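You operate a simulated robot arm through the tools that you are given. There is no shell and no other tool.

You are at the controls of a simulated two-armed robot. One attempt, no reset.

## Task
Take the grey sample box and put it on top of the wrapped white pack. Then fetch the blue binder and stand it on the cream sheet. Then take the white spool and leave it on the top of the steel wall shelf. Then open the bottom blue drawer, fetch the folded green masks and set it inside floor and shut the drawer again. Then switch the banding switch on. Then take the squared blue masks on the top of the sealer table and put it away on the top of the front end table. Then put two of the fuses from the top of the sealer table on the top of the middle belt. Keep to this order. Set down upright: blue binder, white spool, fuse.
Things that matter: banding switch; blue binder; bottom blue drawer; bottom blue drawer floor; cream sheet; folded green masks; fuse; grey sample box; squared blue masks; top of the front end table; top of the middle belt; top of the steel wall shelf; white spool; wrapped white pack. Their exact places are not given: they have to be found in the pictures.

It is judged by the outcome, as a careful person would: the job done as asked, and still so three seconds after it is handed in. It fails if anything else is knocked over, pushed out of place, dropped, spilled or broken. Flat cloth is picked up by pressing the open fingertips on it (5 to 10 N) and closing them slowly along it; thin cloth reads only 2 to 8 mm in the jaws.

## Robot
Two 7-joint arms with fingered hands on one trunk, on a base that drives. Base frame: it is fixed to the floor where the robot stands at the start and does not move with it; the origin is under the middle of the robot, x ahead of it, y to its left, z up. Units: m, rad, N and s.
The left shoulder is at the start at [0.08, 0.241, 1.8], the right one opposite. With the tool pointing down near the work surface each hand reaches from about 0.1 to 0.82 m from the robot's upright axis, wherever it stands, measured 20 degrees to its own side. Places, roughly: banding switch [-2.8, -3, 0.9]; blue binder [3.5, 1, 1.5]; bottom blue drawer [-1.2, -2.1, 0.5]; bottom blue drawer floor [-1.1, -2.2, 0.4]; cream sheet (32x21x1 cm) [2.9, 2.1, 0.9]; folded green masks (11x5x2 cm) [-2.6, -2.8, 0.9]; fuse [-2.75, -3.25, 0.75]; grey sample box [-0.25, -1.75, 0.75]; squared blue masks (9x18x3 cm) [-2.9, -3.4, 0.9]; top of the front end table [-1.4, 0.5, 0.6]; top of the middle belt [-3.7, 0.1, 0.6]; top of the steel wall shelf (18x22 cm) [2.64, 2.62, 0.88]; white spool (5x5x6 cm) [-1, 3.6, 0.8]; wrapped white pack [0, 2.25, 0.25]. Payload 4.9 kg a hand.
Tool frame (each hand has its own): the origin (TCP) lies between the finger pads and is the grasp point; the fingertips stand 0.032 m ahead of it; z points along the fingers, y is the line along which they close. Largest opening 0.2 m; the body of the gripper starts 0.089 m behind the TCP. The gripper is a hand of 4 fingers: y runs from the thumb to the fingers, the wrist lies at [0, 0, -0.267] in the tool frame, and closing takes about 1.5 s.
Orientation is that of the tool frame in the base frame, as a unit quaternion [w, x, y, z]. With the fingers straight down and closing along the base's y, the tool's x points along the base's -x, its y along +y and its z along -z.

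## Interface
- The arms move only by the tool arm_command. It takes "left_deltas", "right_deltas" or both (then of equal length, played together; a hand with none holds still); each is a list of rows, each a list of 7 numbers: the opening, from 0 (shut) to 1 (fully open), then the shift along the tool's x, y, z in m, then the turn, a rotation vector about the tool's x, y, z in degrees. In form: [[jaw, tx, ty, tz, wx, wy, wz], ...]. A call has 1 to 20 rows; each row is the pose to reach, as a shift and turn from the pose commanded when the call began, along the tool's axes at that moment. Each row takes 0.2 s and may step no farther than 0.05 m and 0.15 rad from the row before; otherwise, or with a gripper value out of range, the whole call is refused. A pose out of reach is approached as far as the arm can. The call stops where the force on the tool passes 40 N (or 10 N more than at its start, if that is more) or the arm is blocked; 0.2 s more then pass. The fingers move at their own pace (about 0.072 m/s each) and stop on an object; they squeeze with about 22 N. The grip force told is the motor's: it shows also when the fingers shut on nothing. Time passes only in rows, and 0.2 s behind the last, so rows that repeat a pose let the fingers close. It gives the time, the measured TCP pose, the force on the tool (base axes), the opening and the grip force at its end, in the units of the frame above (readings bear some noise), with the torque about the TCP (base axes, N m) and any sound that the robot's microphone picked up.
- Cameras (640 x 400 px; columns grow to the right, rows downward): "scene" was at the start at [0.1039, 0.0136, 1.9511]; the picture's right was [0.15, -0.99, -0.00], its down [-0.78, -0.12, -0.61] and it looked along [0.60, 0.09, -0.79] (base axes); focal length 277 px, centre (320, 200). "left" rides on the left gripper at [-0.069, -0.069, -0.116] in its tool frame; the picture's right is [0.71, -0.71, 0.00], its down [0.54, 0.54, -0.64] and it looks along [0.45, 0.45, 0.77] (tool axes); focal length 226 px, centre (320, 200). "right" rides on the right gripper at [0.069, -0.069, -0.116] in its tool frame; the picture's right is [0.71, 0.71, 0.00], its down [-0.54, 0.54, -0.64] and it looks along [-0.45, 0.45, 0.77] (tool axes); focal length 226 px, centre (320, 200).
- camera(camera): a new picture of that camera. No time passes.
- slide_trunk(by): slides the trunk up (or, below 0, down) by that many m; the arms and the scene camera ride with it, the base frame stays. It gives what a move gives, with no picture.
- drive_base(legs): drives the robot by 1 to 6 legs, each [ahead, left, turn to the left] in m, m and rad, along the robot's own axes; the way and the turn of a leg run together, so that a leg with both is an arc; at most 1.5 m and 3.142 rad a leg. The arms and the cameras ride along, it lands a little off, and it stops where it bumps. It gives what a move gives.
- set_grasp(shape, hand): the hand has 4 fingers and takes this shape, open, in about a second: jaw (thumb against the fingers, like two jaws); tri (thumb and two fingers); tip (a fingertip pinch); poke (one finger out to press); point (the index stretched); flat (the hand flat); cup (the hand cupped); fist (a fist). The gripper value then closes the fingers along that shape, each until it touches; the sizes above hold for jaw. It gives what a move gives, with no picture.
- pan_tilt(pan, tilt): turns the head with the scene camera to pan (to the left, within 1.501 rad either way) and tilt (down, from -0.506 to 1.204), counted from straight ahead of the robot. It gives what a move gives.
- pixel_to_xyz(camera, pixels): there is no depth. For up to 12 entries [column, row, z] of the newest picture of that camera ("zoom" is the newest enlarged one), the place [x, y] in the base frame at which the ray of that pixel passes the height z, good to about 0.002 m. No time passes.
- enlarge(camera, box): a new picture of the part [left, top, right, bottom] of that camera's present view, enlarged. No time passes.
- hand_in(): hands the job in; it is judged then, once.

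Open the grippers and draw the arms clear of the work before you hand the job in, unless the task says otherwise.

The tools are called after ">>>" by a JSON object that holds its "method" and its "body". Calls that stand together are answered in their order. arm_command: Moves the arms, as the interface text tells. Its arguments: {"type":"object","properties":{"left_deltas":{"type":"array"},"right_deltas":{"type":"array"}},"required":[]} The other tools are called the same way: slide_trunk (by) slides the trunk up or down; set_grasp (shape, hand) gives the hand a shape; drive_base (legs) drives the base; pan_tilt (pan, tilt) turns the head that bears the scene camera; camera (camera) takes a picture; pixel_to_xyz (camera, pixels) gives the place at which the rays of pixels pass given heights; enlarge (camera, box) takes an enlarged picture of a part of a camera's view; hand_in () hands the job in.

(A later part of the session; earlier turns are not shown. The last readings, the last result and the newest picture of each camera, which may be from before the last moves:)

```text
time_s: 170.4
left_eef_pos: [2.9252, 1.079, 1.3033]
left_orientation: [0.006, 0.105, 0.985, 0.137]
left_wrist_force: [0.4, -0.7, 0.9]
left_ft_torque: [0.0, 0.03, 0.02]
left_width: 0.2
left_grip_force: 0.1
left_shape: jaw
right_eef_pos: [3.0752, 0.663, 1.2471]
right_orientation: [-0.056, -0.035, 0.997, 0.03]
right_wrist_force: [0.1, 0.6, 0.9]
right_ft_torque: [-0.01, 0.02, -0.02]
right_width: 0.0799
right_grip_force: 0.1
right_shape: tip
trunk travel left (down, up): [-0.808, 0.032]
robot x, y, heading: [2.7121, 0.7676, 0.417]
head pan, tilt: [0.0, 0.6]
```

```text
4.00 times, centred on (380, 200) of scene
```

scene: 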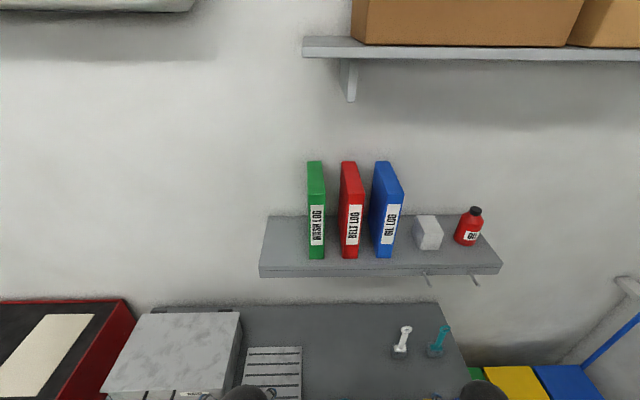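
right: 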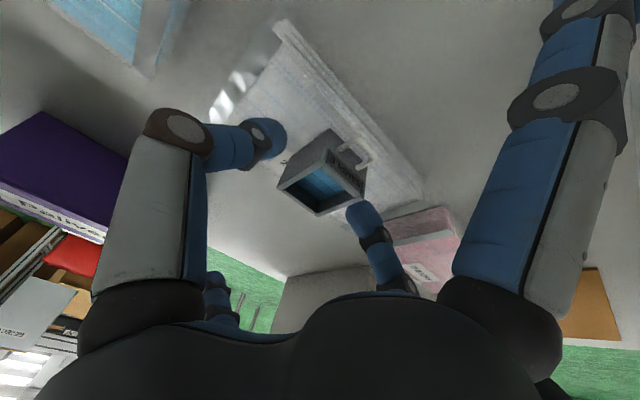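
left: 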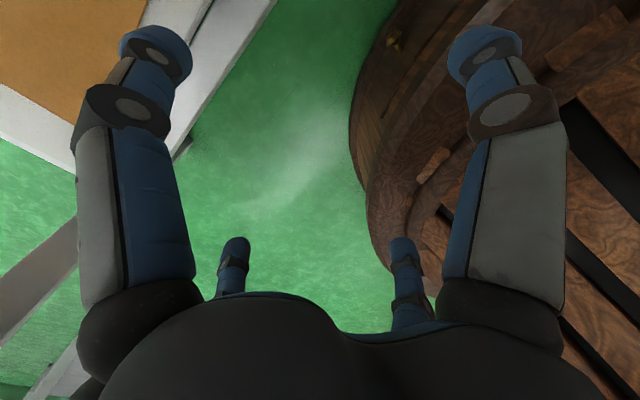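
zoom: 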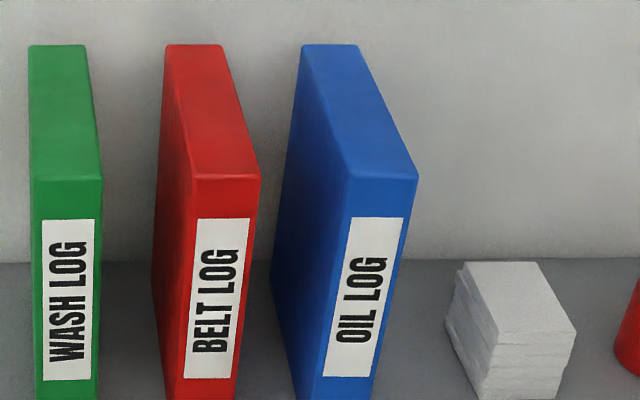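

>>> {"method": "pixel_to_xyz", "body": {"camera": "zoom", "pixels": [[347, 178, 1.65], [347, 178, 1.67], [418, 178, 1.65], [418, 178, 1.67], [302, 45, 1.65], [302, 45, 1.67], [359, 45, 1.65], [359, 45, 1.67], [262, 176, 1.67], [347, 178, 1.68]]}}

```text
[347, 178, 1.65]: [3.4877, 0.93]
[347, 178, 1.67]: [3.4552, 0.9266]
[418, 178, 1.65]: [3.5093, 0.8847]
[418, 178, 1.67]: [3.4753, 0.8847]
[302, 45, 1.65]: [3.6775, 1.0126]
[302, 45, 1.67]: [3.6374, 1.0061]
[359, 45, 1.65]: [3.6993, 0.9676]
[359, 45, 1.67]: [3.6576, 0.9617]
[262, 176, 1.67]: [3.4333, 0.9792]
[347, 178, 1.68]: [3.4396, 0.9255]
```

All three views agree (top centre (3.562,0.945), top z≈1.667, width ≈4.8 cm). I move the right hand in 16 rows to a pre-grasp pose ahead of and above the binder, pitched 40°.

>>> {"method": "arm_command", "body": {"right_deltas": [[0.36, -0.0343, 0.0198, -0.0132, -0.14, -2.8, -1.3], [0.36, -0.0686, 0.0397, -0.0264, -0.29, -5.65, -2.6], [0.36, -0.1029, 0.0595, -0.0395, -0.43, -8.5, -3.8], [0.36, -0.1372, 0.0794, -0.0527, -0.58, -11.3, -5.1], [0.36, -0.1715, 0.0992, -0.0659, -0.72, -14.1, -6.4], [0.36, -0.1764, 0.1095, -0.1077, -0.86, -17, -7.7], [0.36, -0.1813, 0.1198, -0.1495, -1.0, -19.8, -9], [0.36, -0.1862, 0.1301, -0.1913, -1.15, -22.6, -10.3], [0.36, -0.191, 0.1404, -0.2331, -1.3, -25.4, -11.5], [0.36, -0.1959, 0.1507, -0.2749, -1.44, -28.3, -12.8], [0.36, -0.2008, 0.161, -0.3167, -1.58, -31.1, -14.1], [0.36, -0.2156, 0.1714, -0.3533, -1.73, -33.9, -15.4], [0.36, -0.2304, 0.1818, -0.3899, -1.87, -36.7, -16.7], [0.36, -0.2451, 0.1923, -0.4265, -2.0, -39.6, -17.9], [0.36, -0.2599, 0.2027, -0.4632, -2.15, -42.4, -19.2], [0.36, -0.2747, 0.2131, -0.4998, -2.3, -45.2, -20.5]]}}

>>> {"method": "camera", "body": {"camera": "scene"}}

>>> {"method": "camera", "body": {"camera": "right"}}

```text
time_s: 173.8
left_eef_pos: [2.9241, 1.08, 1.303]
left_orientation: [0.007, 0.104, 0.985, 0.137]
left_wrist_force: [0.9, 0.1, 0.5]
left_ft_torque: [-0.01, 0.01, 0.0]
left_width: 0.1999
left_grip_force: 0.1
left_shape: jaw
right_eef_pos: [3.3735, 0.7321, 1.6408]
right_orientation: [0.335, -0.191, 0.92, 0.072]
right_wrist_force: [0.5, 0.7, -0.4]
right_ft_torque: [-0.02, -0.03, -0.01]
right_width: 0.072
right_grip_force: 0.1
right_shape: tip
right hand out of reach, approached as far as the arm can: row 8, 9, 10, 11, 12, 13, 14, 15, 16
trunk travel left (down, up): [-0.808, 0.032]
robot x, y, heading: [2.7107, 0.7675, 0.42]
head pan, tilt: [0.0, 0.6]
```

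```text
taken
```

scene: 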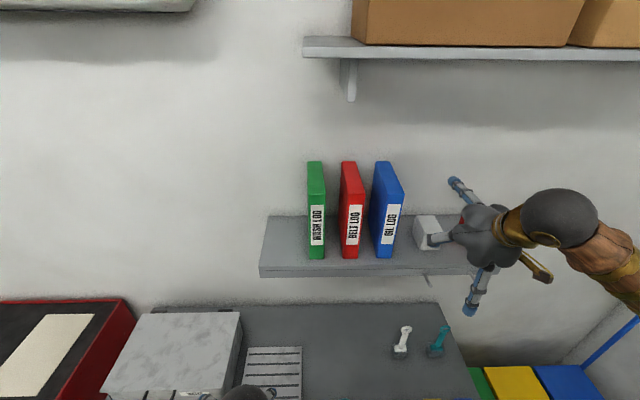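

```text
taken
```

right: 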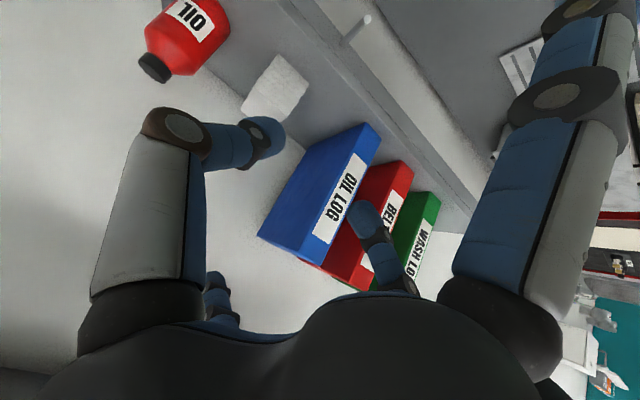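

The pose was matched in orientation but the arm is too folded at this distance (position short by 0.13 m laterally, 0.09 m in height). I back the base up 0.2 m so the arm can extend.

>>> {"method": "drive_base", "body": {"legs": [[-0.2, 0, 0]]}}

```text
time_s: 175.4
left_eef_pos: [2.7404, 0.9982, 1.3016]
left_orientation: [0.006, 0.103, 0.985, 0.136]
left_wrist_force: [0.3, -0.1, -0.2]
left_ft_torque: [-0.01, 0.03, -0.03]
left_width: 0.2
left_grip_force: 0.2
left_shape: jaw
right_eef_pos: [3.1894, 0.6511, 1.6405]
right_orientation: [0.333, -0.191, 0.92, 0.072]
right_wrist_force: [-0.4, -0.2, 0.3]
right_ft_torque: [0.01, -0.01, 0.0]
right_width: 0.072
right_grip_force: 0.0
right_shape: tip
trunk travel left (down, up): [-0.808, 0.032]
robot x, y, heading: [2.5246, 0.6897, 0.418]
head pan, tilt: [0.0, 0.6]
```

I send a null command to learn which pose counts as commanded now.

>>> {"method": "arm_command", "body": {"right_deltas": [[0.36, 0, 0, 0, 0, 0, 0], [0.36, 0, 0, 0, 0, 0, 0], [0.36, 0, 0, 0, 0, 0, 0]]}}

```text
time_s: 176.2
left_eef_pos: [2.7411, 0.9985, 1.3032]
left_orientation: [0.006, 0.105, 0.985, 0.137]
left_wrist_force: [0.6, 0.8, -0.2]
left_ft_torque: [0.02, -0.01, 0.01]
left_width: 0.2
left_grip_force: 0.1
left_shape: jaw
right_eef_pos: [3.1886, 0.6503, 1.6401]
right_orientation: [0.333, -0.193, 0.92, 0.074]
right_wrist_force: [0.4, 0.5, -0.1]
right_ft_torque: [0.02, -0.02, -0.02]
right_width: 0.0724
right_grip_force: 0.1
right_shape: tip
trunk travel left (down, up): [-0.808, 0.032]
robot x, y, heading: [2.532, 0.6874, 0.418]
head pan, tilt: [0.0, 0.6]
```

The commanded pose equals the measured one. I now move to the pre-grasp point (3.391,0.865,1.727) in 7 rows.

>>> {"method": "arm_command", "body": {"right_deltas": [[0.36, -0.0375, 0.0166, 0.0155, 0, 0, 0], [0.36, -0.0751, 0.0331, 0.031, 0, 0, 0], [0.36, -0.1126, 0.0497, 0.0465, 0, 0, 0], [0.36, -0.1502, 0.0663, 0.0619, 0, 0, 0], [0.36, -0.1877, 0.0829, 0.0774, 0, 0, 0], [0.36, -0.2253, 0.0994, 0.0929, 0, 0, 0], [0.36, -0.2628, 0.116, 0.1084, 0, 0, 0], [0.36, -0.2628, 0.116, 0.1084, 0, 0, 0]]}}

>>> {"method": "camera", "body": {"camera": "scene"}}

>>> {"method": "camera", "body": {"camera": "right"}}

```text
time_s: 178.0
left_eef_pos: [2.741, 0.9972, 1.3034]
left_orientation: [0.006, 0.105, 0.985, 0.136]
left_wrist_force: [-0.4, -0.5, 0.8]
left_ft_torque: [0.02, -0.01, 0.02]
left_width: 0.2
left_grip_force: 0.0
left_shape: jaw
right_eef_pos: [3.2713, 0.6458, 1.6153]
right_orientation: [0.334, -0.191, 0.92, 0.073]
right_wrist_force: [0.4, 0.3, 0.9]
right_ft_torque: [0.02, -0.01, 0.02]
right_width: 0.0721
right_grip_force: 0.1
right_shape: tip
right hand out of reach, approached as far as the arm can: row 1, 2, 3, 4, 5, 6, 7, 8
trunk travel left (down, up): [-0.808, 0.032]
robot x, y, heading: [2.5268, 0.6859, 0.422]
head pan, tilt: [0.0, 0.6]
```

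```text
taken
```

scene: 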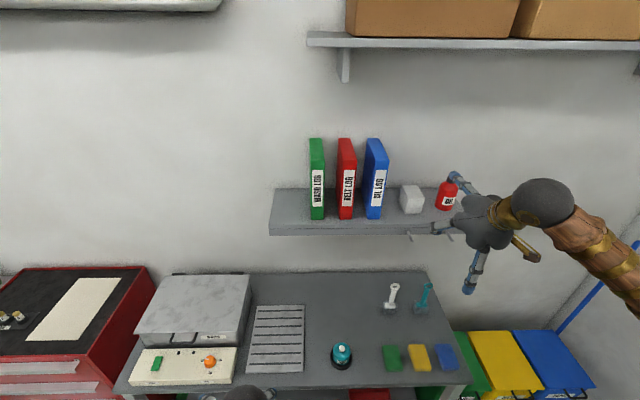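

```text
taken
```

right: 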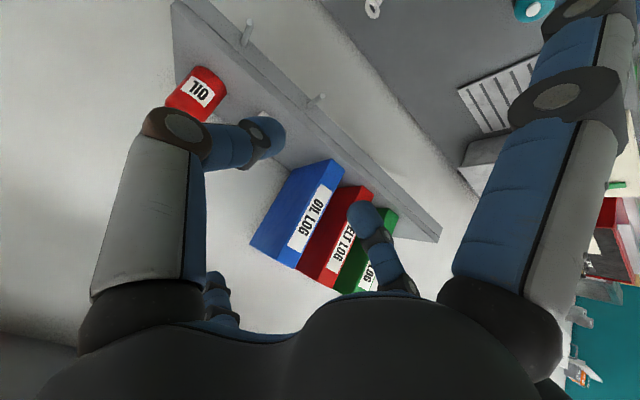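

The arm is still too folded there; further forward it should straighten out. I go forward-up first on the right side of the binder (above the paper stack), then left.

>>> {"method": "arm_command", "body": {"right_deltas": [[0.36, -0.0468, 0.0035, 0.0024, 0, 0, 0], [0.36, -0.0935, 0.0071, 0.0049, 0, 0, 0], [0.36, -0.1403, 0.0106, 0.0073, 0, 0, 0], [0.36, -0.179, 0.0292, 0.0247, 0, 0, 0], [0.36, -0.2178, 0.0478, 0.0421, 0, 0, 0], [0.36, -0.2565, 0.0664, 0.0595, 0, 0, 0], [0.36, -0.2565, 0.0664, 0.0595, 0, 0, 0]]}}

>>> {"method": "camera", "body": {"camera": "scene"}}

```text
time_s: 179.6
left_eef_pos: [2.7405, 0.9984, 1.302]
left_orientation: [0.007, 0.105, 0.985, 0.136]
left_wrist_force: [-0.1, 0.1, 0.0]
left_ft_torque: [0.01, -0.03, -0.04]
left_width: 0.1999
left_grip_force: 0.0
left_shape: jaw
right_eef_pos: [3.336, 0.6085, 1.6255]
right_orientation: [0.334, -0.193, 0.92, 0.075]
right_wrist_force: [-0.2, -0.6, 0.2]
right_ft_torque: [0.03, 0.0, 0.03]
right_width: 0.0723
right_grip_force: 0.0
right_shape: tip
right hand out of reach, approached as far as the arm can: row 1, 2, 3, 4, 5, 6, 7
trunk travel left (down, up): [-0.808, 0.032]
robot x, y, heading: [2.5289, 0.683, 0.418]
head pan, tilt: [0.0, 0.6]
```

```text
taken
```

scene: 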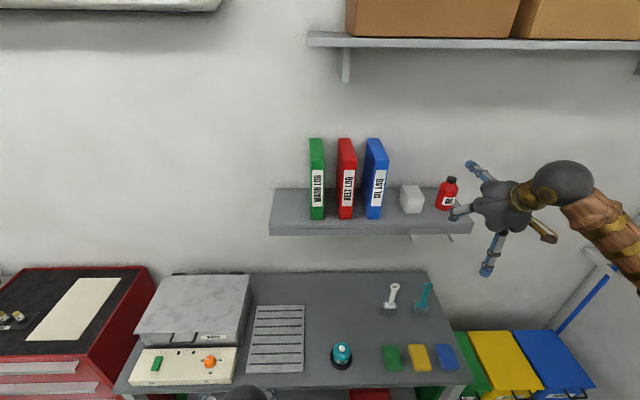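

The arm has run into a joint-limit corner (elbow out). I bring it back to a home-like tool-down pose in front of the body to start over with a better stance.

>>> {"method": "arm_command", "body": {"right_deltas": [[0.36, 0.0373, 0.013, 0.0192, 0, 3.6, 0], [0.36, 0.0747, 0.026, 0.0385, 0, 7.3, 0], [0.36, 0.112, 0.039, 0.0577, 0, 10.9, 0], [0.36, 0.1494, 0.052, 0.077, 0, 14.5, 0], [0.36, 0.1867, 0.065, 0.0962, 0, 18.2, 0], [0.36, 0.2241, 0.078, 0.1155, 0, 21.8, 0], [0.36, 0.2614, 0.0909, 0.1347, 0, 25.5, 0], [0.36, 0.2988, 0.1039, 0.154, 0, 29.1, 0], [0.36, 0.3361, 0.1169, 0.1732, 0, 32.7, 0], [0.36, 0.3735, 0.1299, 0.1925, 0, 36.4, 0], [0.36, 0.4108, 0.1429, 0.2117, 0, 40, 0], [0.36, 0.4108, 0.1429, 0.2117, 0, 40, 0]]}}

>>> {"method": "camera", "body": {"camera": "scene"}}

```text
time_s: 182.2
left_eef_pos: [2.7411, 0.9982, 1.3042]
left_orientation: [0.007, 0.105, 0.985, 0.137]
left_wrist_force: [0.0, 0.1, -1.0]
left_ft_torque: [-0.01, -0.02, 0.02]
left_width: 0.2
left_grip_force: 0.1
left_shape: jaw
right_eef_pos: [3.1133, 0.6697, 1.1903]
right_orientation: [0.0, -0.205, 0.979, 0.002]
right_wrist_force: [0.7, 1.2, -0.2]
right_ft_torque: [-0.03, -0.01, 0.02]
right_width: 0.072
right_grip_force: 0.0
right_shape: tip
trunk travel left (down, up): [-0.808, 0.032]
robot x, y, heading: [2.5291, 0.6828, 0.424]
head pan, tilt: [0.0, 0.6]
```

```text
taken
```

scene: 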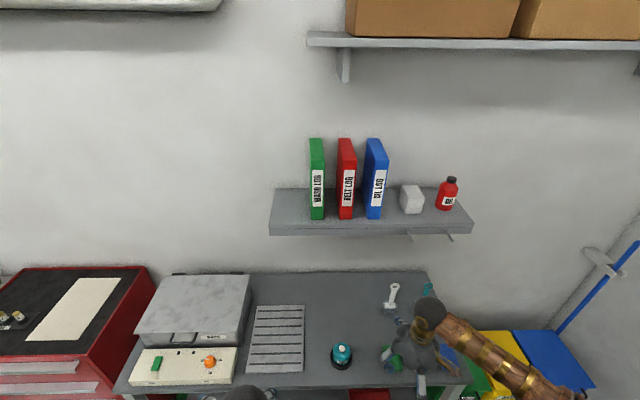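

Reachable again. I back up 0.12 m and test in free space how high the tool-down hand can go when extended forward (~0.76 m).

>>> {"method": "drive_base", "body": {"legs": [[-0.12, 0, 0]]}}

>>> {"method": "arm_command", "body": {"right_deltas": [[0.36, -0.045, 0, 0, 0, 0, 0], [0.36, -0.09, 0, 0, 0, 0, 0], [0.36, -0.135, 0, 0, 0, 0, 0], [0.36, -0.18, 0, 0, 0, 0, 0], [0.36, -0.22, 0, 0, 0, 0, 0], [0.36, -0.22, 0, -0.05, 0, 0, 0], [0.36, -0.22, 0, -0.1, 0, 0, 0], [0.36, -0.22, 0, -0.15, 0, 0, 0], [0.36, -0.22, 0, -0.2, 0, 0, 0], [0.36, -0.22, 0, -0.25, 0, 0, 0], [0.36, -0.22, 0, -0.3, 0, 0, 0], [0.36, -0.22, 0, -0.35, 0, 0, 0], [0.36, -0.22, 0, -0.4, 0, 0, 0], [0.36, -0.22, 0, -0.45, 0, 0, 0], [0.36, -0.22, 0, -0.5, 0, 0, 0]]}}

>>> {"method": "camera", "body": {"camera": "scene"}}

```text
time_s: 183.5
left_eef_pos: [2.6307, 0.9495, 1.3027]
left_orientation: [0.008, 0.103, 0.985, 0.137]
left_wrist_force: [0.5, -0.2, 0.2]
left_ft_torque: [-0.01, 0.0, 0.01]
left_width: 0.2
left_grip_force: 0.1
left_shape: jaw
right_eef_pos: [3.0032, 0.62, 1.1904]
right_orientation: [-0.002, -0.206, 0.979, 0.002]
right_wrist_force: [0.2, -0.3, -0.2]
right_ft_torque: [-0.01, 0.03, 0.02]
right_width: 0.0723
right_grip_force: 0.0
right_shape: tip
trunk travel left (down, up): [-0.808, 0.032]
robot x, y, heading: [2.418, 0.6385, 0.421]
head pan, tilt: [0.0, 0.6]
```

```text
time_s: 186.7
left_eef_pos: [2.6312, 0.9495, 1.3018]
left_orientation: [0.008, 0.104, 0.985, 0.137]
left_wrist_force: [0.4, -0.9, -0.2]
left_ft_torque: [0.02, 0.0, 0.02]
left_width: 0.2002
left_grip_force: 0.0
left_shape: jaw
right_eef_pos: [3.0789, 0.504, 1.5299]
right_orientation: [0.0, -0.206, 0.979, 0.002]
right_wrist_force: [-0.1, -0.2, -0.1]
right_ft_torque: [-0.01, -0.01, 0.05]
right_width: 0.0721
right_grip_force: 0.0
right_shape: tip
right hand out of reach, approached as far as the arm can: row 1, 2, 3, 4, 5, 6, 7, 8, 9, 10, 11, 12, 13, 14, 15
trunk travel left (down, up): [-0.808, 0.032]
robot x, y, heading: [2.4189, 0.6351, 0.416]
head pan, tilt: [0.0, 0.6]
```

```text
taken
```

scene: 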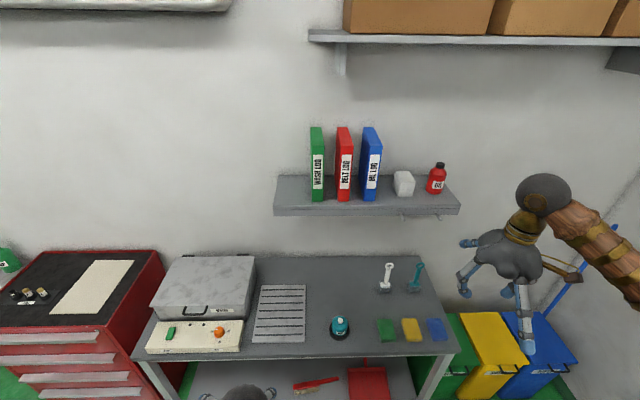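

The arm now sits in a bad elbow-out configuration (even small forward moves are refused). I bring the hand back to the home place, low and close, and look at the elbow.

>>> {"method": "arm_command", "body": {"right_deltas": [[0.36, 0.0, 0.02, 0.045, 0, 0, 0], [0.36, 0.0, 0.04, 0.09, 0, 0, 0], [0.36, 0.0, 0.06, 0.135, 0, 0, 0], [0.36, 0.0, 0.08, 0.18, 0, 0, 0], [0.36, 0.02, 0.09, 0.22, 0, 0, 0], [0.36, 0.04, 0.1, 0.26, 0, 0, 0], [0.36, 0.06, 0.1, 0.3, 0, 0, 0], [0.36, 0.08, 0.1, 0.34, 0, 0, 0], [0.36, 0.08, 0.1, 0.38, 0, 0, 0], [0.36, 0.08, 0.1, 0.42, 0, 0, 0], [0.36, 0.08, 0.1, 0.42, 0, 0, 0]]}}

>>> {"method": "pan_tilt", "body": {"pan": -0.2, "tilt": 1.1}}

>>> {"method": "camera", "body": {"camera": "scene"}}

```text
time_s: 189.1
left_eef_pos: [2.6314, 0.9495, 1.3032]
left_orientation: [0.007, 0.103, 0.985, 0.138]
left_wrist_force: [0.1, 0.0, -0.3]
left_ft_torque: [-0.01, -0.02, 0.03]
left_width: 0.2004
left_grip_force: 0.1
left_shape: jaw
right_eef_pos: [2.9677, 0.5736, 1.1088]
right_orientation: [-0.002, -0.205, 0.979, 0.002]
right_wrist_force: [0.8, -0.8, -0.2]
right_ft_torque: [0.01, 0.0, -0.01]
right_width: 0.072
right_grip_force: 0.0
right_shape: tip
right hand out of reach, approached as far as the arm can: row 3, 4
trunk travel left (down, up): [-0.808, 0.032]
robot x, y, heading: [2.4185, 0.6334, 0.42]
head pan, tilt: [0.0, 0.6]
```

```text
time_s: 190.0
left_eef_pos: [2.6316, 0.9499, 1.3026]
left_orientation: [0.008, 0.103, 0.985, 0.138]
left_wrist_force: [0.2, 0.6, -0.2]
left_ft_torque: [-0.01, 0.0, -0.02]
left_width: 0.2
left_grip_force: 0.0
left_shape: jaw
right_eef_pos: [2.9672, 0.5737, 1.1097]
right_orientation: [-0.001, -0.205, 0.979, 0.003]
right_wrist_force: [0.6, 0.5, -0.1]
right_ft_torque: [-0.03, -0.01, -0.02]
right_width: 0.072
right_grip_force: 0.0
right_shape: tip
trunk travel left (down, up): [-0.808, 0.032]
robot x, y, heading: [2.4184, 0.6377, 0.422]
head pan, tilt: [-0.201, 1.1]
```

```text
taken
```

scene: 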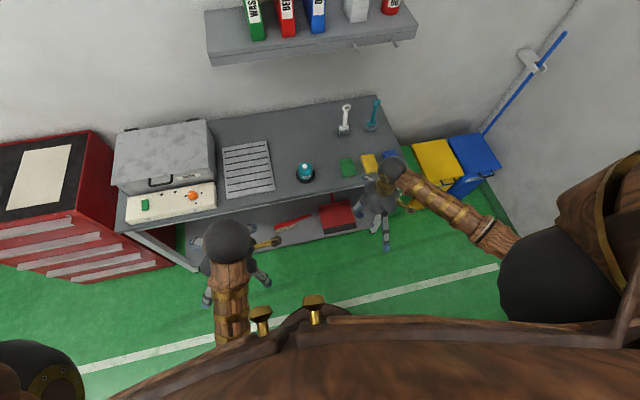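

The right elbow has swung up and out (black ball at (555,275)). I try to bring it back down by yawing the tool clockwise (about +z) at this spot, which should drag the forearm inward.

>>> {"method": "arm_command", "body": {"right_deltas": [[0.36, 0, 0, 0, 0, 0, 8], [0.36, 0, 0, 0, 0, 0, 16], [0.36, 0, 0, 0, 0, 0, 24], [0.36, 0, 0, 0, 0, 0, 32], [0.36, 0, 0, 0, 0, 0, 40], [0.36, 0, 0, 0, 0, 0, 48], [0.36, 0, 0, 0, 0, 0, 56], [0.36, 0, 0, 0, 0, 0, 64], [0.36, 0, 0, 0, 0, 0, 72], [0.36, 0, 0, 0, 0, 0, 80], [0.36, 0, 0, 0, 0, 0, 88]]}}

>>> {"method": "camera", "body": {"camera": "scene"}}

```text
time_s: 192.4
left_eef_pos: [2.6317, 0.9489, 1.3045]
left_orientation: [0.007, 0.104, 0.985, 0.138]
left_wrist_force: [-0.3, -0.3, -0.6]
left_ft_torque: [-0.03, -0.02, -0.01]
left_width: 0.1999
left_grip_force: 0.1
left_shape: jaw
right_eef_pos: [2.9687, 0.5718, 1.1112]
right_orientation: [-0.002, 0.533, 0.846, 0.001]
right_wrist_force: [0.5, 0.8, 0.7]
right_ft_torque: [-0.01, 0.01, -0.01]
right_width: 0.0718
right_grip_force: 0.0
right_shape: tip
trunk travel left (down, up): [-0.808, 0.032]
robot x, y, heading: [2.4203, 0.6404, 0.429]
head pan, tilt: [-0.201, 1.1]
```

```text
taken
```

scene: 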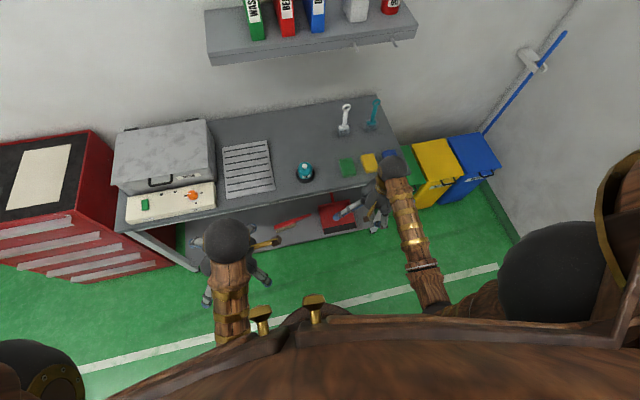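

The elbow came down (forearm now points forward). I rotate the tool back and check whether the elbow stays down.

>>> {"method": "arm_command", "body": {"right_deltas": [[0.36, 0, 0, 0, 0, 0, -8], [0.36, 0, 0, 0, 0, 0, -16], [0.36, 0, 0, 0, 0, 0, -24], [0.36, 0, 0, 0, 0, 0, -32], [0.36, 0, 0, 0, 0, 0, -40], [0.36, 0, 0, 0, 0, 0, -48], [0.36, 0, 0, 0, 0, 0, -56], [0.36, 0, 0, 0, 0, 0, -64], [0.36, 0, 0, 0, 0, 0, -72], [0.36, 0, 0, 0, 0, 0, -80], [0.36, 0, 0, 0, 0, 0, -88]]}}

>>> {"method": "camera", "body": {"camera": "scene"}}

```text
time_s: 194.8
left_eef_pos: [2.6312, 0.9495, 1.3028]
left_orientation: [0.007, 0.104, 0.985, 0.137]
left_wrist_force: [-0.1, 1.0, 0.3]
left_ft_torque: [0.0, -0.02, 0.03]
left_width: 0.2
left_grip_force: 0.1
left_shape: jaw
right_eef_pos: [2.9688, 0.5732, 1.1117]
right_orientation: [-0.002, -0.206, 0.979, 0.002]
right_wrist_force: [0.1, 0.7, 1.0]
right_ft_torque: [-0.02, -0.02, 0.0]
right_width: 0.0722
right_grip_force: 0.1
right_shape: tip
trunk travel left (down, up): [-0.808, 0.032]
robot x, y, heading: [2.4199, 0.6371, 0.419]
head pan, tilt: [-0.201, 1.1]
```

```text
taken
```

scene: 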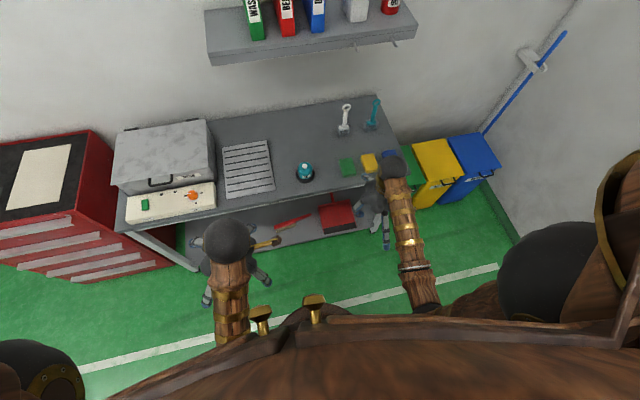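

The elbow stays down. Now I extend forward and up with the tool pitching to 45°, far from the shelf, to test reach: F 0.75→0.80→0.93 m, z 1.30→1.55→1.74.

>>> {"method": "arm_command", "body": {"right_deltas": [[0.36, -0.0344, 0.0063, -0.0238, 0, -2.5, 0], [0.36, -0.0688, 0.0125, -0.0475, 0, -5, 0], [0.36, -0.1031, 0.0188, -0.0713, 0, -7.5, 0], [0.36, -0.1375, 0.025, -0.095, 0, -10, 0], [0.36, -0.1719, 0.0313, -0.1188, 0, -12.5, 0], [0.36, -0.2063, 0.0375, -0.1425, 0, -15, 0], [0.36, -0.2406, 0.0438, -0.1663, 0, -17.5, 0], [0.36, -0.275, 0.05, -0.19, 0, -20, 0], [0.36, -0.2833, 0.0567, -0.2317, 0, -24, 0], [0.36, -0.2917, 0.0633, -0.2733, 0, -28, 0], [0.36, -0.3, 0.07, -0.315, 0, -32, 0], [0.36, -0.3083, 0.0767, -0.3567, 0, -36, 0], [0.36, -0.3167, 0.0833, -0.3983, 0, -40, 0], [0.36, -0.325, 0.09, -0.44, 0, -45, 0]]}}

>>> {"method": "camera", "body": {"camera": "scene"}}

```text
time_s: 197.8
left_eef_pos: [2.6316, 0.9497, 1.303]
left_orientation: [0.008, 0.104, 0.985, 0.138]
left_wrist_force: [0.4, 0.0, 0.0]
left_ft_torque: [0.01, 0.0, 0.04]
left_width: 0.2002
left_grip_force: 0.0
left_shape: jaw
right_eef_pos: [3.232, 0.7842, 1.5508]
right_orientation: [0.373, -0.188, 0.905, 0.081]
right_wrist_force: [-0.6, 0.0, 0.1]
right_ft_torque: [0.03, -0.03, 0.0]
right_width: 0.072
right_grip_force: 0.0
right_shape: tip
trunk travel left (down, up): [-0.808, 0.032]
robot x, y, heading: [2.418, 0.6386, 0.419]
head pan, tilt: [-0.201, 1.1]
```

```text
taken
```

scene: 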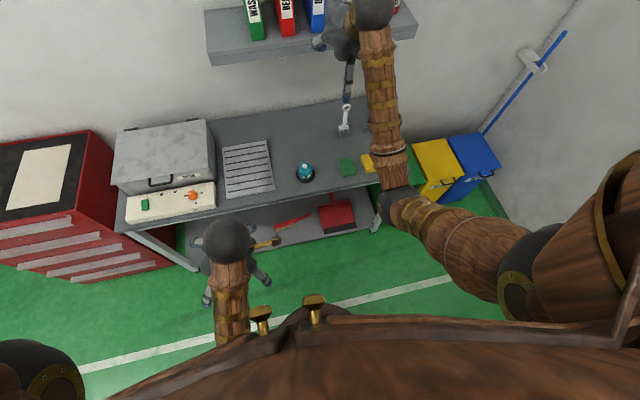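

Exactly reached. I continue to F≈0.93 m, z≈1.74.

>>> {"method": "arm_command", "body": {"right_deltas": [[0.36, -0.0453, 0.001, -0.0085, 0, 0, 0], [0.36, -0.0905, 0.002, -0.017, 0, 0, 0], [0.36, -0.1358, 0.003, -0.0254, 0, 0, 0], [0.36, -0.181, 0.004, -0.0339, 0, 0, 0], [0.36, -0.2263, 0.005, -0.0424, 0, 0, 0], [0.36, -0.2263, 0.005, -0.0424, 0, 0, 0]]}}

>>> {"method": "pan_tilt", "body": {"pan": -0.1, "tilt": 0.5}}

>>> {"method": "camera", "body": {"camera": "scene"}}

>>> {"method": "camera", "body": {"camera": "right"}}

```text
time_s: 199.2
left_eef_pos: [2.6304, 0.9491, 1.3027]
left_orientation: [0.006, 0.104, 0.985, 0.138]
left_wrist_force: [-0.2, -0.2, 0.4]
left_ft_torque: [0.01, 0.0, -0.02]
left_width: 0.2
left_grip_force: 0.1
left_shape: jaw
right_eef_pos: [3.3469, 0.839, 1.7405]
right_orientation: [0.373, -0.188, 0.905, 0.081]
right_wrist_force: [1.0, -0.8, 0.0]
right_ft_torque: [-0.02, -0.02, 0.0]
right_width: 0.0719
right_grip_force: 0.0
right_shape: tip
trunk travel left (down, up): [-0.808, 0.032]
robot x, y, heading: [2.4196, 0.6413, 0.422]
head pan, tilt: [-0.201, 1.1]
```

```text
time_s: 200.2
left_eef_pos: [2.6308, 0.9497, 1.3026]
left_orientation: [0.006, 0.104, 0.985, 0.138]
left_wrist_force: [0.1, -0.4, -0.6]
left_ft_torque: [0.03, 0.02, 0.05]
left_width: 0.2
left_grip_force: 0.0
left_shape: jaw
right_eef_pos: [3.3476, 0.8391, 1.7407]
right_orientation: [0.373, -0.188, 0.905, 0.081]
right_wrist_force: [-1.3, 0.5, 0.0]
right_ft_torque: [-0.02, -0.01, -0.02]
right_width: 0.0721
right_grip_force: 0.2
right_shape: tip
trunk travel left (down, up): [-0.808, 0.032]
robot x, y, heading: [2.4224, 0.6457, 0.421]
head pan, tilt: [-0.099, 0.499]
```

```text
taken
```

scene: 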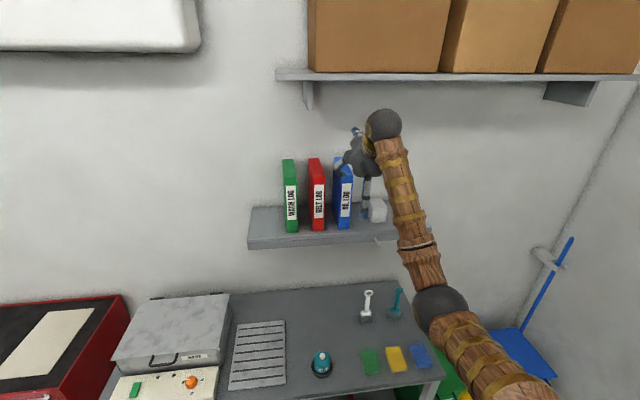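

```text
taken
```

right: 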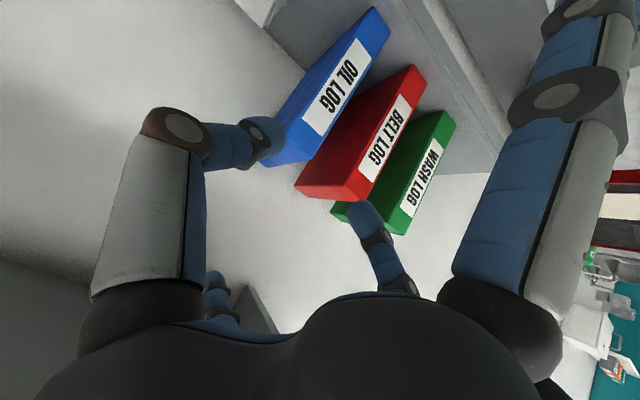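

The hand is in a good pre-grasp pose. I verify the binder's top corners with the right camera before moving over it.

>>> {"method": "enlarge", "body": {"camera": "right", "box": [220, 60, 420, 220]}}

```text
2.50 times, centred on (320, 140) of right
```

zoom: 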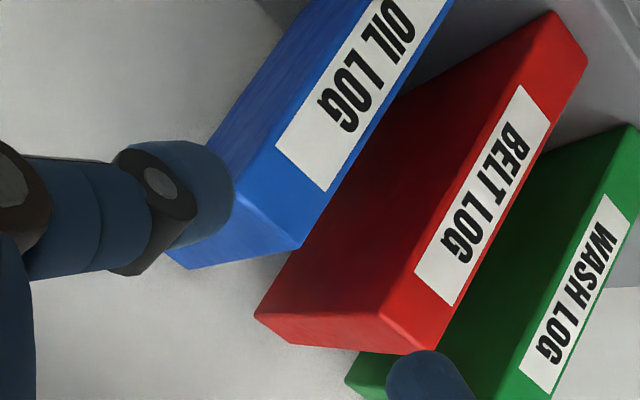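

>>> {"method": "pixel_to_xyz", "body": {"camera": "zoom", "pixels": [[299, 248, 1.667], [238, 194, 1.667], [188, 269, 1.667], [299, 248, 1.68], [188, 269, 1.68], [378, 322, 1.667], [440, 350, 1.667]]}}

```text
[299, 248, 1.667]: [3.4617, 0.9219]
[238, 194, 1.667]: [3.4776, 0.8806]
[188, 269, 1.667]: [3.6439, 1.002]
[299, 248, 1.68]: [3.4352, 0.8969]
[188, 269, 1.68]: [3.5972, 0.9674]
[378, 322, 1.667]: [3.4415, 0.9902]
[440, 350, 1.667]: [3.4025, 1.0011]
```

The corners agree within ~5 mm with the earlier estimate. I move over the binder's top at z≈1.715 (tips ≈2.5 cm above it).

>>> {"method": "arm_command", "body": {"right_deltas": [[0.36, -0.0226, 0.0014, 0.0297, 0, 0, 0], [0.36, -0.0452, 0.0028, 0.0594, 0, 0, 0], [0.36, -0.0677, 0.0041, 0.0892, 0, 0, 0], [0.36, -0.0903, 0.0055, 0.1189, 0, 0, 0], [0.36, -0.1129, 0.0069, 0.1486, 0, 0, 0], [0.36, -0.1129, 0.0069, 0.1486, 0, 0, 0]]}}

>>> {"method": "camera", "body": {"camera": "right"}}

>>> {"method": "enlarge", "body": {"camera": "scene", "box": [260, 60, 460, 260]}}

```text
time_s: 201.6
left_eef_pos: [2.6326, 0.9493, 1.3019]
left_orientation: [0.006, 0.104, 0.985, 0.138]
left_wrist_force: [-0.2, -0.1, -0.2]
left_ft_torque: [0.0, 0.0, 0.05]
left_width: 0.2
left_grip_force: 0.1
left_shape: jaw
right_eef_pos: [3.5156, 0.9185, 1.7139]
right_orientation: [0.373, -0.189, 0.905, 0.081]
right_wrist_force: [0.0, -0.2, -0.2]
right_ft_torque: [0.0, -0.02, -0.02]
right_width: 0.0722
right_grip_force: 0.0
right_shape: tip
trunk travel left (down, up): [-0.808, 0.032]
robot x, y, heading: [2.4209, 0.6346, 0.422]
head pan, tilt: [-0.099, 0.499]
```

```text
taken
```

right: 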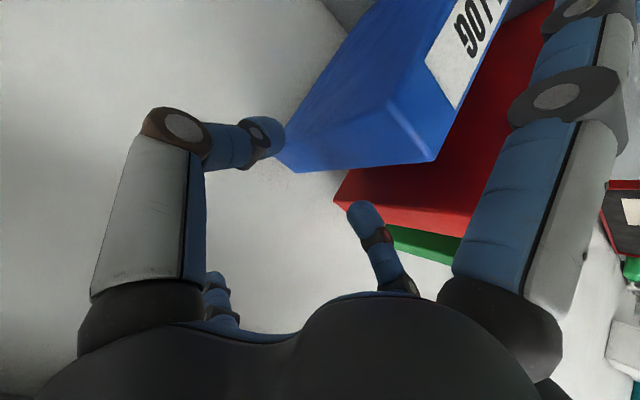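

```text
2.00 times, centred on (360, 160) of scene
```

zoom: 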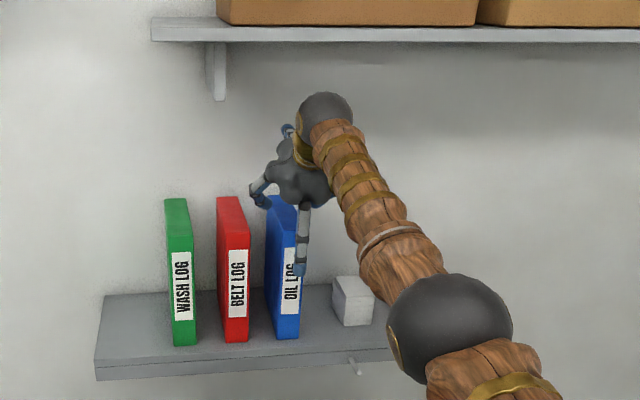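

I verify with this closer view: front-left top corner (432,162), back-left (291,172), front-right (388,101).

>>> {"method": "enlarge", "body": {"camera": "right", "box": [240, 60, 460, 240]}}

>>> {"method": "pixel_to_xyz", "body": {"camera": "right", "pixels": [[432, 162, 1.667], [291, 172, 1.667], [388, 101, 1.667]]}}

```text
2.22 times, centred on (350, 150) of right
```

zoom: 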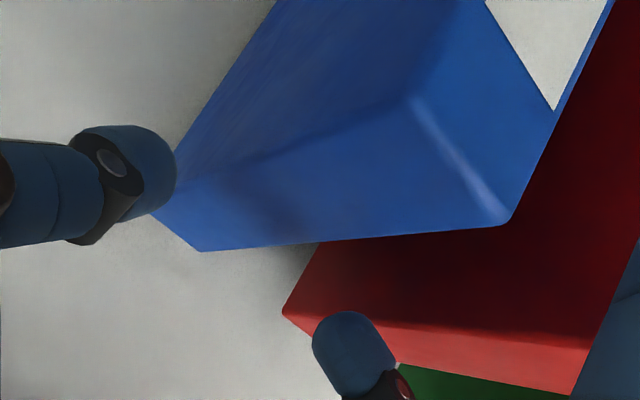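

```text
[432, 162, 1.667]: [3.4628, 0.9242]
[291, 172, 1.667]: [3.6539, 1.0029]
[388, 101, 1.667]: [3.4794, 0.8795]
```

Alignment is within 2 mm laterally. I descend 4.8 cm so the pads straddle the binder's top.

>>> {"method": "arm_command", "body": {"right_deltas": [[0.36, 0.0085, 0, 0.0085, 0, 0, 0], [0.36, 0.017, 0, 0.017, 0, 0, 0], [0.36, 0.0255, 0, 0.0255, 0, 0, 0], [0.36, 0.034, 0, 0.034, 0, 0, 0], [0.36, 0.034, 0, 0.034, 0, 0, 0]]}}

>>> {"method": "camera", "body": {"camera": "right"}}

>>> {"method": "enlarge", "body": {"camera": "scene", "box": [260, 60, 460, 260]}}

```text
time_s: 202.8
left_eef_pos: [2.6322, 0.949, 1.3021]
left_orientation: [0.007, 0.104, 0.985, 0.138]
left_wrist_force: [0.2, -0.3, -0.5]
left_ft_torque: [-0.02, 0.02, -0.04]
left_width: 0.2001
left_grip_force: 0.1
left_shape: jaw
right_eef_pos: [3.5156, 0.9194, 1.6666]
right_orientation: [0.373, -0.188, 0.905, 0.08]
right_wrist_force: [0.4, -0.2, 0.7]
right_ft_torque: [-0.02, 0.01, -0.03]
right_width: 0.0719
right_grip_force: 0.1
right_shape: tip
trunk travel left (down, up): [-0.808, 0.032]
robot x, y, heading: [2.4219, 0.6372, 0.421]
head pan, tilt: [-0.099, 0.499]
```

```text
taken
```

right: 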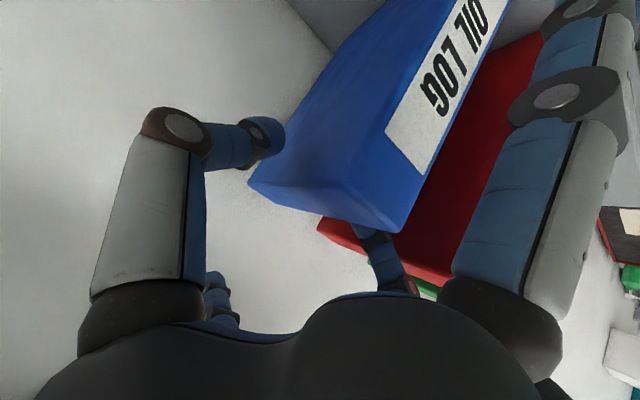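

```text
2.00 times, centred on (360, 160) of scene
```

zoom: 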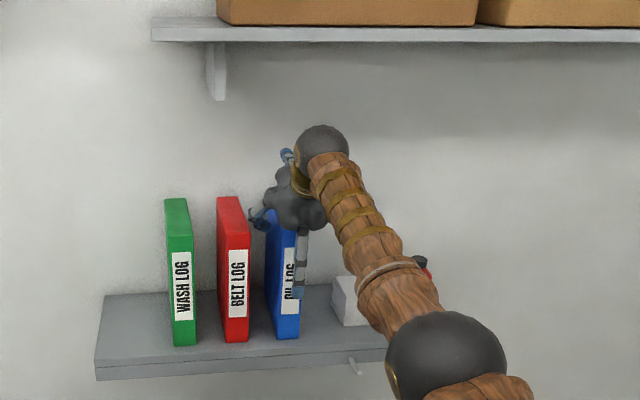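

The binder's top is between the fingers with no contact forces. I close to 0.2 (4 cm command) and check the grip.

>>> {"method": "arm_command", "body": {"right_deltas": [[0.3, 0, 0, 0, 0, 0, 0], [0.25, 0, 0, 0, 0, 0, 0], [0.2, 0, 0, 0, 0, 0, 0], [0.18, 0, 0, 0, 0, 0, 0], [0.18, 0, 0, 0, 0, 0, 0], [0.18, 0, 0, 0, 0, 0, 0]]}}

>>> {"method": "camera", "body": {"camera": "right"}}

```text
time_s: 204.2
left_eef_pos: [2.631, 0.949, 1.3029]
left_orientation: [0.007, 0.103, 0.985, 0.138]
left_wrist_force: [0.5, -0.4, 0.1]
left_ft_torque: [0.0, -0.01, 0.02]
left_width: 0.1999
left_grip_force: 0.1
left_shape: jaw
right_eef_pos: [3.5162, 0.9199, 1.6673]
right_orientation: [0.373, -0.188, 0.905, 0.081]
right_wrist_force: [0.5, 0.7, -0.3]
right_ft_torque: [-0.03, 0.03, 0.0]
right_width: 0.043
right_grip_force: 22.0
right_shape: tip
trunk travel left (down, up): [-0.808, 0.032]
robot x, y, heading: [2.4188, 0.6362, 0.415]
head pan, tilt: [-0.099, 0.499]
```

```text
taken
```

right: 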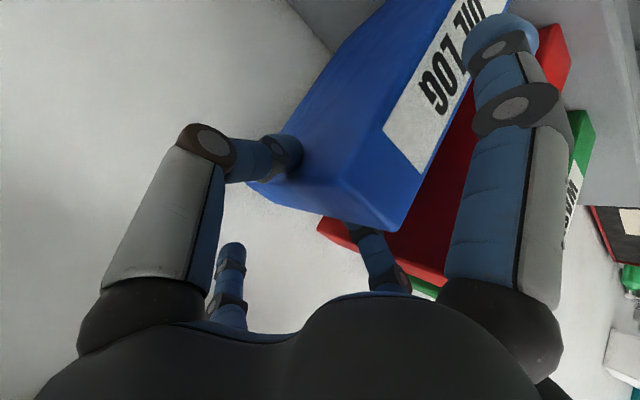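

Gripped at 43 mm with 22 N. I lift 2.5 cm slowly and check how the binder hangs.

>>> {"method": "arm_command", "body": {"right_deltas": [[0.18, -0.0035, 0, -0.0035, 0, 0, 0], [0.18, -0.0071, 0, -0.0071, 0, 0, 0], [0.18, -0.0124, 0, -0.0124, 0, 0, 0], [0.18, -0.0177, 0, -0.0177, 0, 0, 0], [0.18, -0.0177, 0, -0.0177, 0, 0, 0]]}}

>>> {"method": "camera", "body": {"camera": "right"}}

>>> {"method": "enlarge", "body": {"camera": "scene", "box": [260, 60, 460, 260]}}

```text
time_s: 205.4
left_eef_pos: [2.6312, 0.9495, 1.3018]
left_orientation: [0.006, 0.104, 0.985, 0.137]
left_wrist_force: [0.1, -0.5, -0.4]
left_ft_torque: [0.0, -0.03, 0.01]
left_width: 0.1999
left_grip_force: 0.2
left_shape: jaw
right_eef_pos: [3.517, 0.9204, 1.6928]
right_orientation: [0.373, -0.189, 0.905, 0.081]
right_wrist_force: [-0.4, 0.3, -4.7]
right_ft_torque: [-0.07, 0.14, -0.03]
right_width: 0.0432
right_grip_force: 22.3
right_shape: tip
trunk travel left (down, up): [-0.808, 0.032]
robot x, y, heading: [2.4186, 0.638, 0.422]
head pan, tilt: [-0.099, 0.499]
```

```text
taken
```

right: 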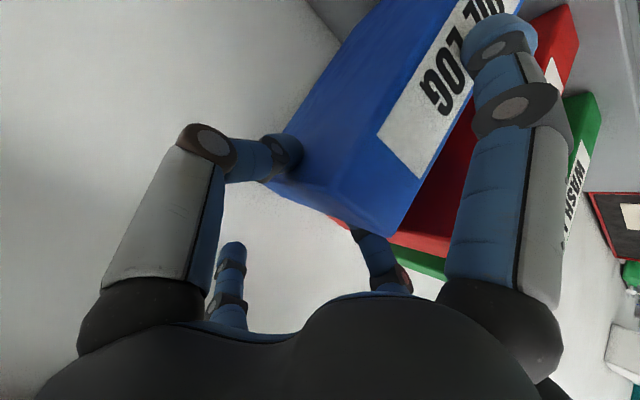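

```text
2.00 times, centred on (360, 160) of scene
```

zoom: 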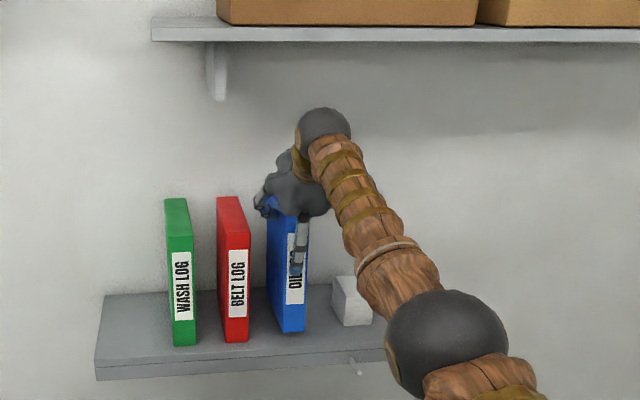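

It hangs well (≈4.7 N, ≈0.5 kg). I raise 2 cm more and draw it straight back off the shelf.

>>> {"method": "arm_command", "body": {"right_deltas": [[0.18, -0.0106, 0, -0.0106, 0, 0, 0], [0.18, -0.0177, 0, -0.0177, 0, 0, 0], [0.18, 0.0036, 0, -0.0389, 0, 0, 0], [0.18, 0.0248, 0, -0.0601, 0, 0, 0], [0.18, 0.0461, 0, -0.0812, 0, 0, 0], [0.18, 0.0674, 0, -0.1024, 0, 0, 0], [0.18, 0.0886, 0, -0.1236, 0, 0, 0], [0.18, 0.1099, 0, -0.1447, 0, 0, 0], [0.18, 0.1241, 0, -0.1588, 0, 0, 0]]}}

>>> {"method": "camera", "body": {"camera": "scene"}}

```text
time_s: 207.4
left_eef_pos: [2.631, 0.9498, 1.303]
left_orientation: [0.006, 0.104, 0.985, 0.138]
left_wrist_force: [0.0, -1.1, 0.1]
left_ft_torque: [0.02, 0.01, 0.0]
left_width: 0.2
left_grip_force: 0.0
left_shape: jaw
right_eef_pos: [3.3344, 0.8406, 1.7173]
right_orientation: [0.374, -0.189, 0.905, 0.081]
right_wrist_force: [0.0, 0.2, -4.5]
right_ft_torque: [-0.08, 0.18, -0.05]
right_width: 0.0432
right_grip_force: 22.4
right_shape: tip
trunk travel left (down, up): [-0.808, 0.032]
robot x, y, heading: [2.4196, 0.6333, 0.419]
head pan, tilt: [-0.099, 0.499]
```

```text
taken
```

scene: 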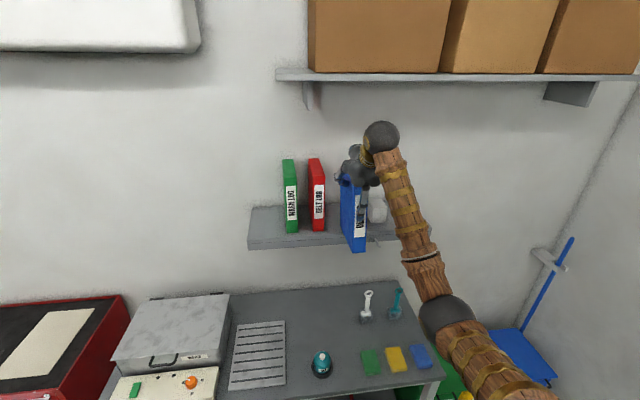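

The binder is nearly clear of the shelf. I back off a bit further, then slide left ≈1.3 m to stand in front of the red cabinet with the cream sheet.

>>> {"method": "drive_base", "body": {"legs": [[-0.1, 0, 0], [0, 1.3, 0]]}}

>>> {"method": "pan_tilt", "body": {"pan": -0.1, "tilt": 0.75}}

>>> {"method": "camera", "body": {"camera": "scene"}}

```text
time_s: 214.6
left_eef_pos: [2.0342, 2.0844, 1.303]
left_orientation: [0.008, 0.114, 0.984, 0.137]
left_wrist_force: [-0.4, 0.5, -0.5]
left_ft_torque: [0.0, 0.02, 0.0]
left_width: 0.2002
left_grip_force: 0.2
left_shape: jaw
right_eef_pos: [2.7352, 1.9619, 1.7174]
right_orientation: [0.374, -0.18, 0.906, 0.078]
right_wrist_force: [0.1, -0.8, -4.1]
right_ft_torque: [-0.04, 0.16, 0.0]
right_width: 0.0429
right_grip_force: 22.3
right_shape: tip
trunk travel left (down, up): [-0.808, 0.032]
robot x, y, heading: [1.8151, 1.7718, 0.403]
head pan, tilt: [-0.099, 0.499]
```

```text
time_s: 215.4
left_eef_pos: [2.0351, 2.0853, 1.3028]
left_orientation: [0.008, 0.114, 0.984, 0.138]
left_wrist_force: [-0.3, -0.3, 0.4]
left_ft_torque: [-0.03, -0.01, -0.03]
left_width: 0.2002
left_grip_force: 0.1
left_shape: jaw
right_eef_pos: [2.7356, 1.9604, 1.716]
right_orientation: [0.373, -0.179, 0.907, 0.077]
right_wrist_force: [0.1, 0.7, -3.9]
right_ft_torque: [-0.06, 0.15, -0.02]
right_width: 0.043
right_grip_force: 22.3
right_shape: tip
trunk travel left (down, up): [-0.808, 0.032]
robot x, y, heading: [1.8135, 1.7757, 0.402]
head pan, tilt: [-0.099, 0.75]
```

```text
taken
```

scene: 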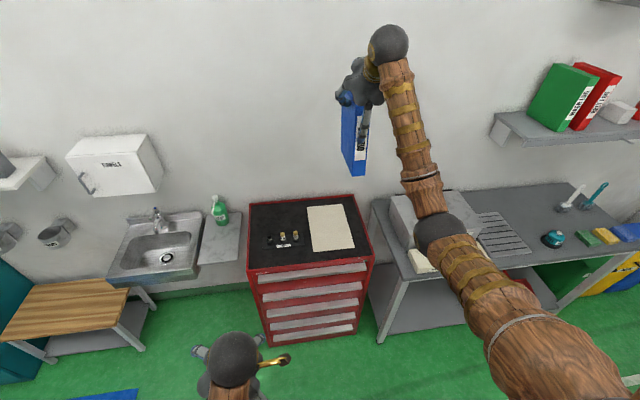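

The cream sheet lies on the red cabinet at (330,228). I compute its position at candidate heights and enlarge it.

>>> {"method": "pixel_to_xyz", "body": {"camera": "scene", "pixels": [[329, 228, 0.85], [329, 228, 0.9], [329, 228, 0.95], [306, 207, 0.9], [342, 204, 0.9], [355, 247, 0.9], [311, 252, 0.9], [250, 272, 0.88], [370, 258, 0.88], [267, 343, 0.0], [357, 332, 0.0]]}}

>>> {"method": "enlarge", "body": {"camera": "scene", "box": [230, 180, 390, 280]}}

```text
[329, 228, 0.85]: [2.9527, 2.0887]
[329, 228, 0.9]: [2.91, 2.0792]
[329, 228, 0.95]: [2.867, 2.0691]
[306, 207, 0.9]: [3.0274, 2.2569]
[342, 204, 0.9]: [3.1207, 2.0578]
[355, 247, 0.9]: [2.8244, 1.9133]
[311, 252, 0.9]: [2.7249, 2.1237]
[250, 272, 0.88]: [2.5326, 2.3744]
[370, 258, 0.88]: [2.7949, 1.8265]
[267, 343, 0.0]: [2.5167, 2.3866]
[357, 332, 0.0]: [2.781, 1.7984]
```

```text
4.00 times, centred on (310, 230) of scene
```

zoom: 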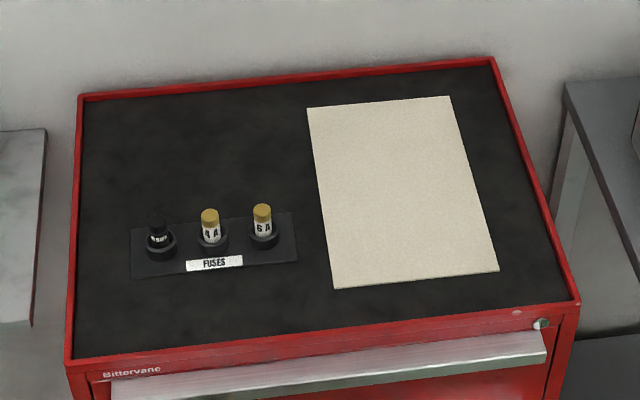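

Sheet centre ≈(2.90,2.077) at z≈0.92. I lower the binder and pull it in (F 0.70, z 1.32) before driving forward, so its back stays clear of the wall.

>>> {"method": "arm_command", "body": {"right_deltas": [[0.18, 0.0363, 0.0037, 0.0103, 0, 0, 0], [0.18, 0.0727, 0.0073, 0.0206, 0, 0, 0], [0.18, 0.109, 0.011, 0.0309, 0, 0, 0], [0.18, 0.1453, 0.0147, 0.0412, 0, 0, 0], [0.18, 0.1817, 0.0183, 0.0515, 0, 0, 0], [0.18, 0.218, 0.022, 0.0619, 0, 0, 0], [0.18, 0.2543, 0.0257, 0.0722, 0, 0, 0], [0.18, 0.2907, 0.0293, 0.0825, 0, 0, 0], [0.18, 0.327, 0.033, 0.0928, 0, 0, 0], [0.18, 0.3633, 0.0367, 0.1031, 0, 0, 0], [0.18, 0.3997, 0.0403, 0.1134, 0, 0, 0], [0.18, 0.436, 0.044, 0.1237, 0, 0, 0], [0.18, 0.436, 0.044, 0.1237, 0, 0, 0]]}}

>>> {"method": "camera", "body": {"camera": "scene"}}

```text
time_s: 218.2
left_eef_pos: [2.0342, 2.0859, 1.3027]
left_orientation: [0.008, 0.114, 0.984, 0.137]
left_wrist_force: [-0.5, -0.1, -0.3]
left_ft_torque: [0.01, -0.02, 0.01]
left_width: 0.1998
left_grip_force: 0.1
left_shape: jaw
right_eef_pos: [2.5137, 1.919, 1.3222]
right_orientation: [0.374, -0.18, 0.907, 0.077]
right_wrist_force: [-0.2, 0.1, -3.7]
right_ft_torque: [-0.07, 0.14, 0.01]
right_width: 0.043
right_grip_force: 22.3
right_shape: tip
trunk travel left (down, up): [-0.808, 0.032]
robot x, y, heading: [1.8136, 1.7779, 0.404]
head pan, tilt: [-0.099, 0.75]
```

```text
taken
```

scene: 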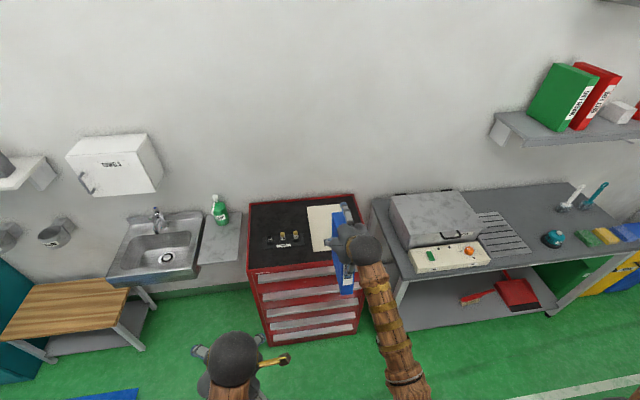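

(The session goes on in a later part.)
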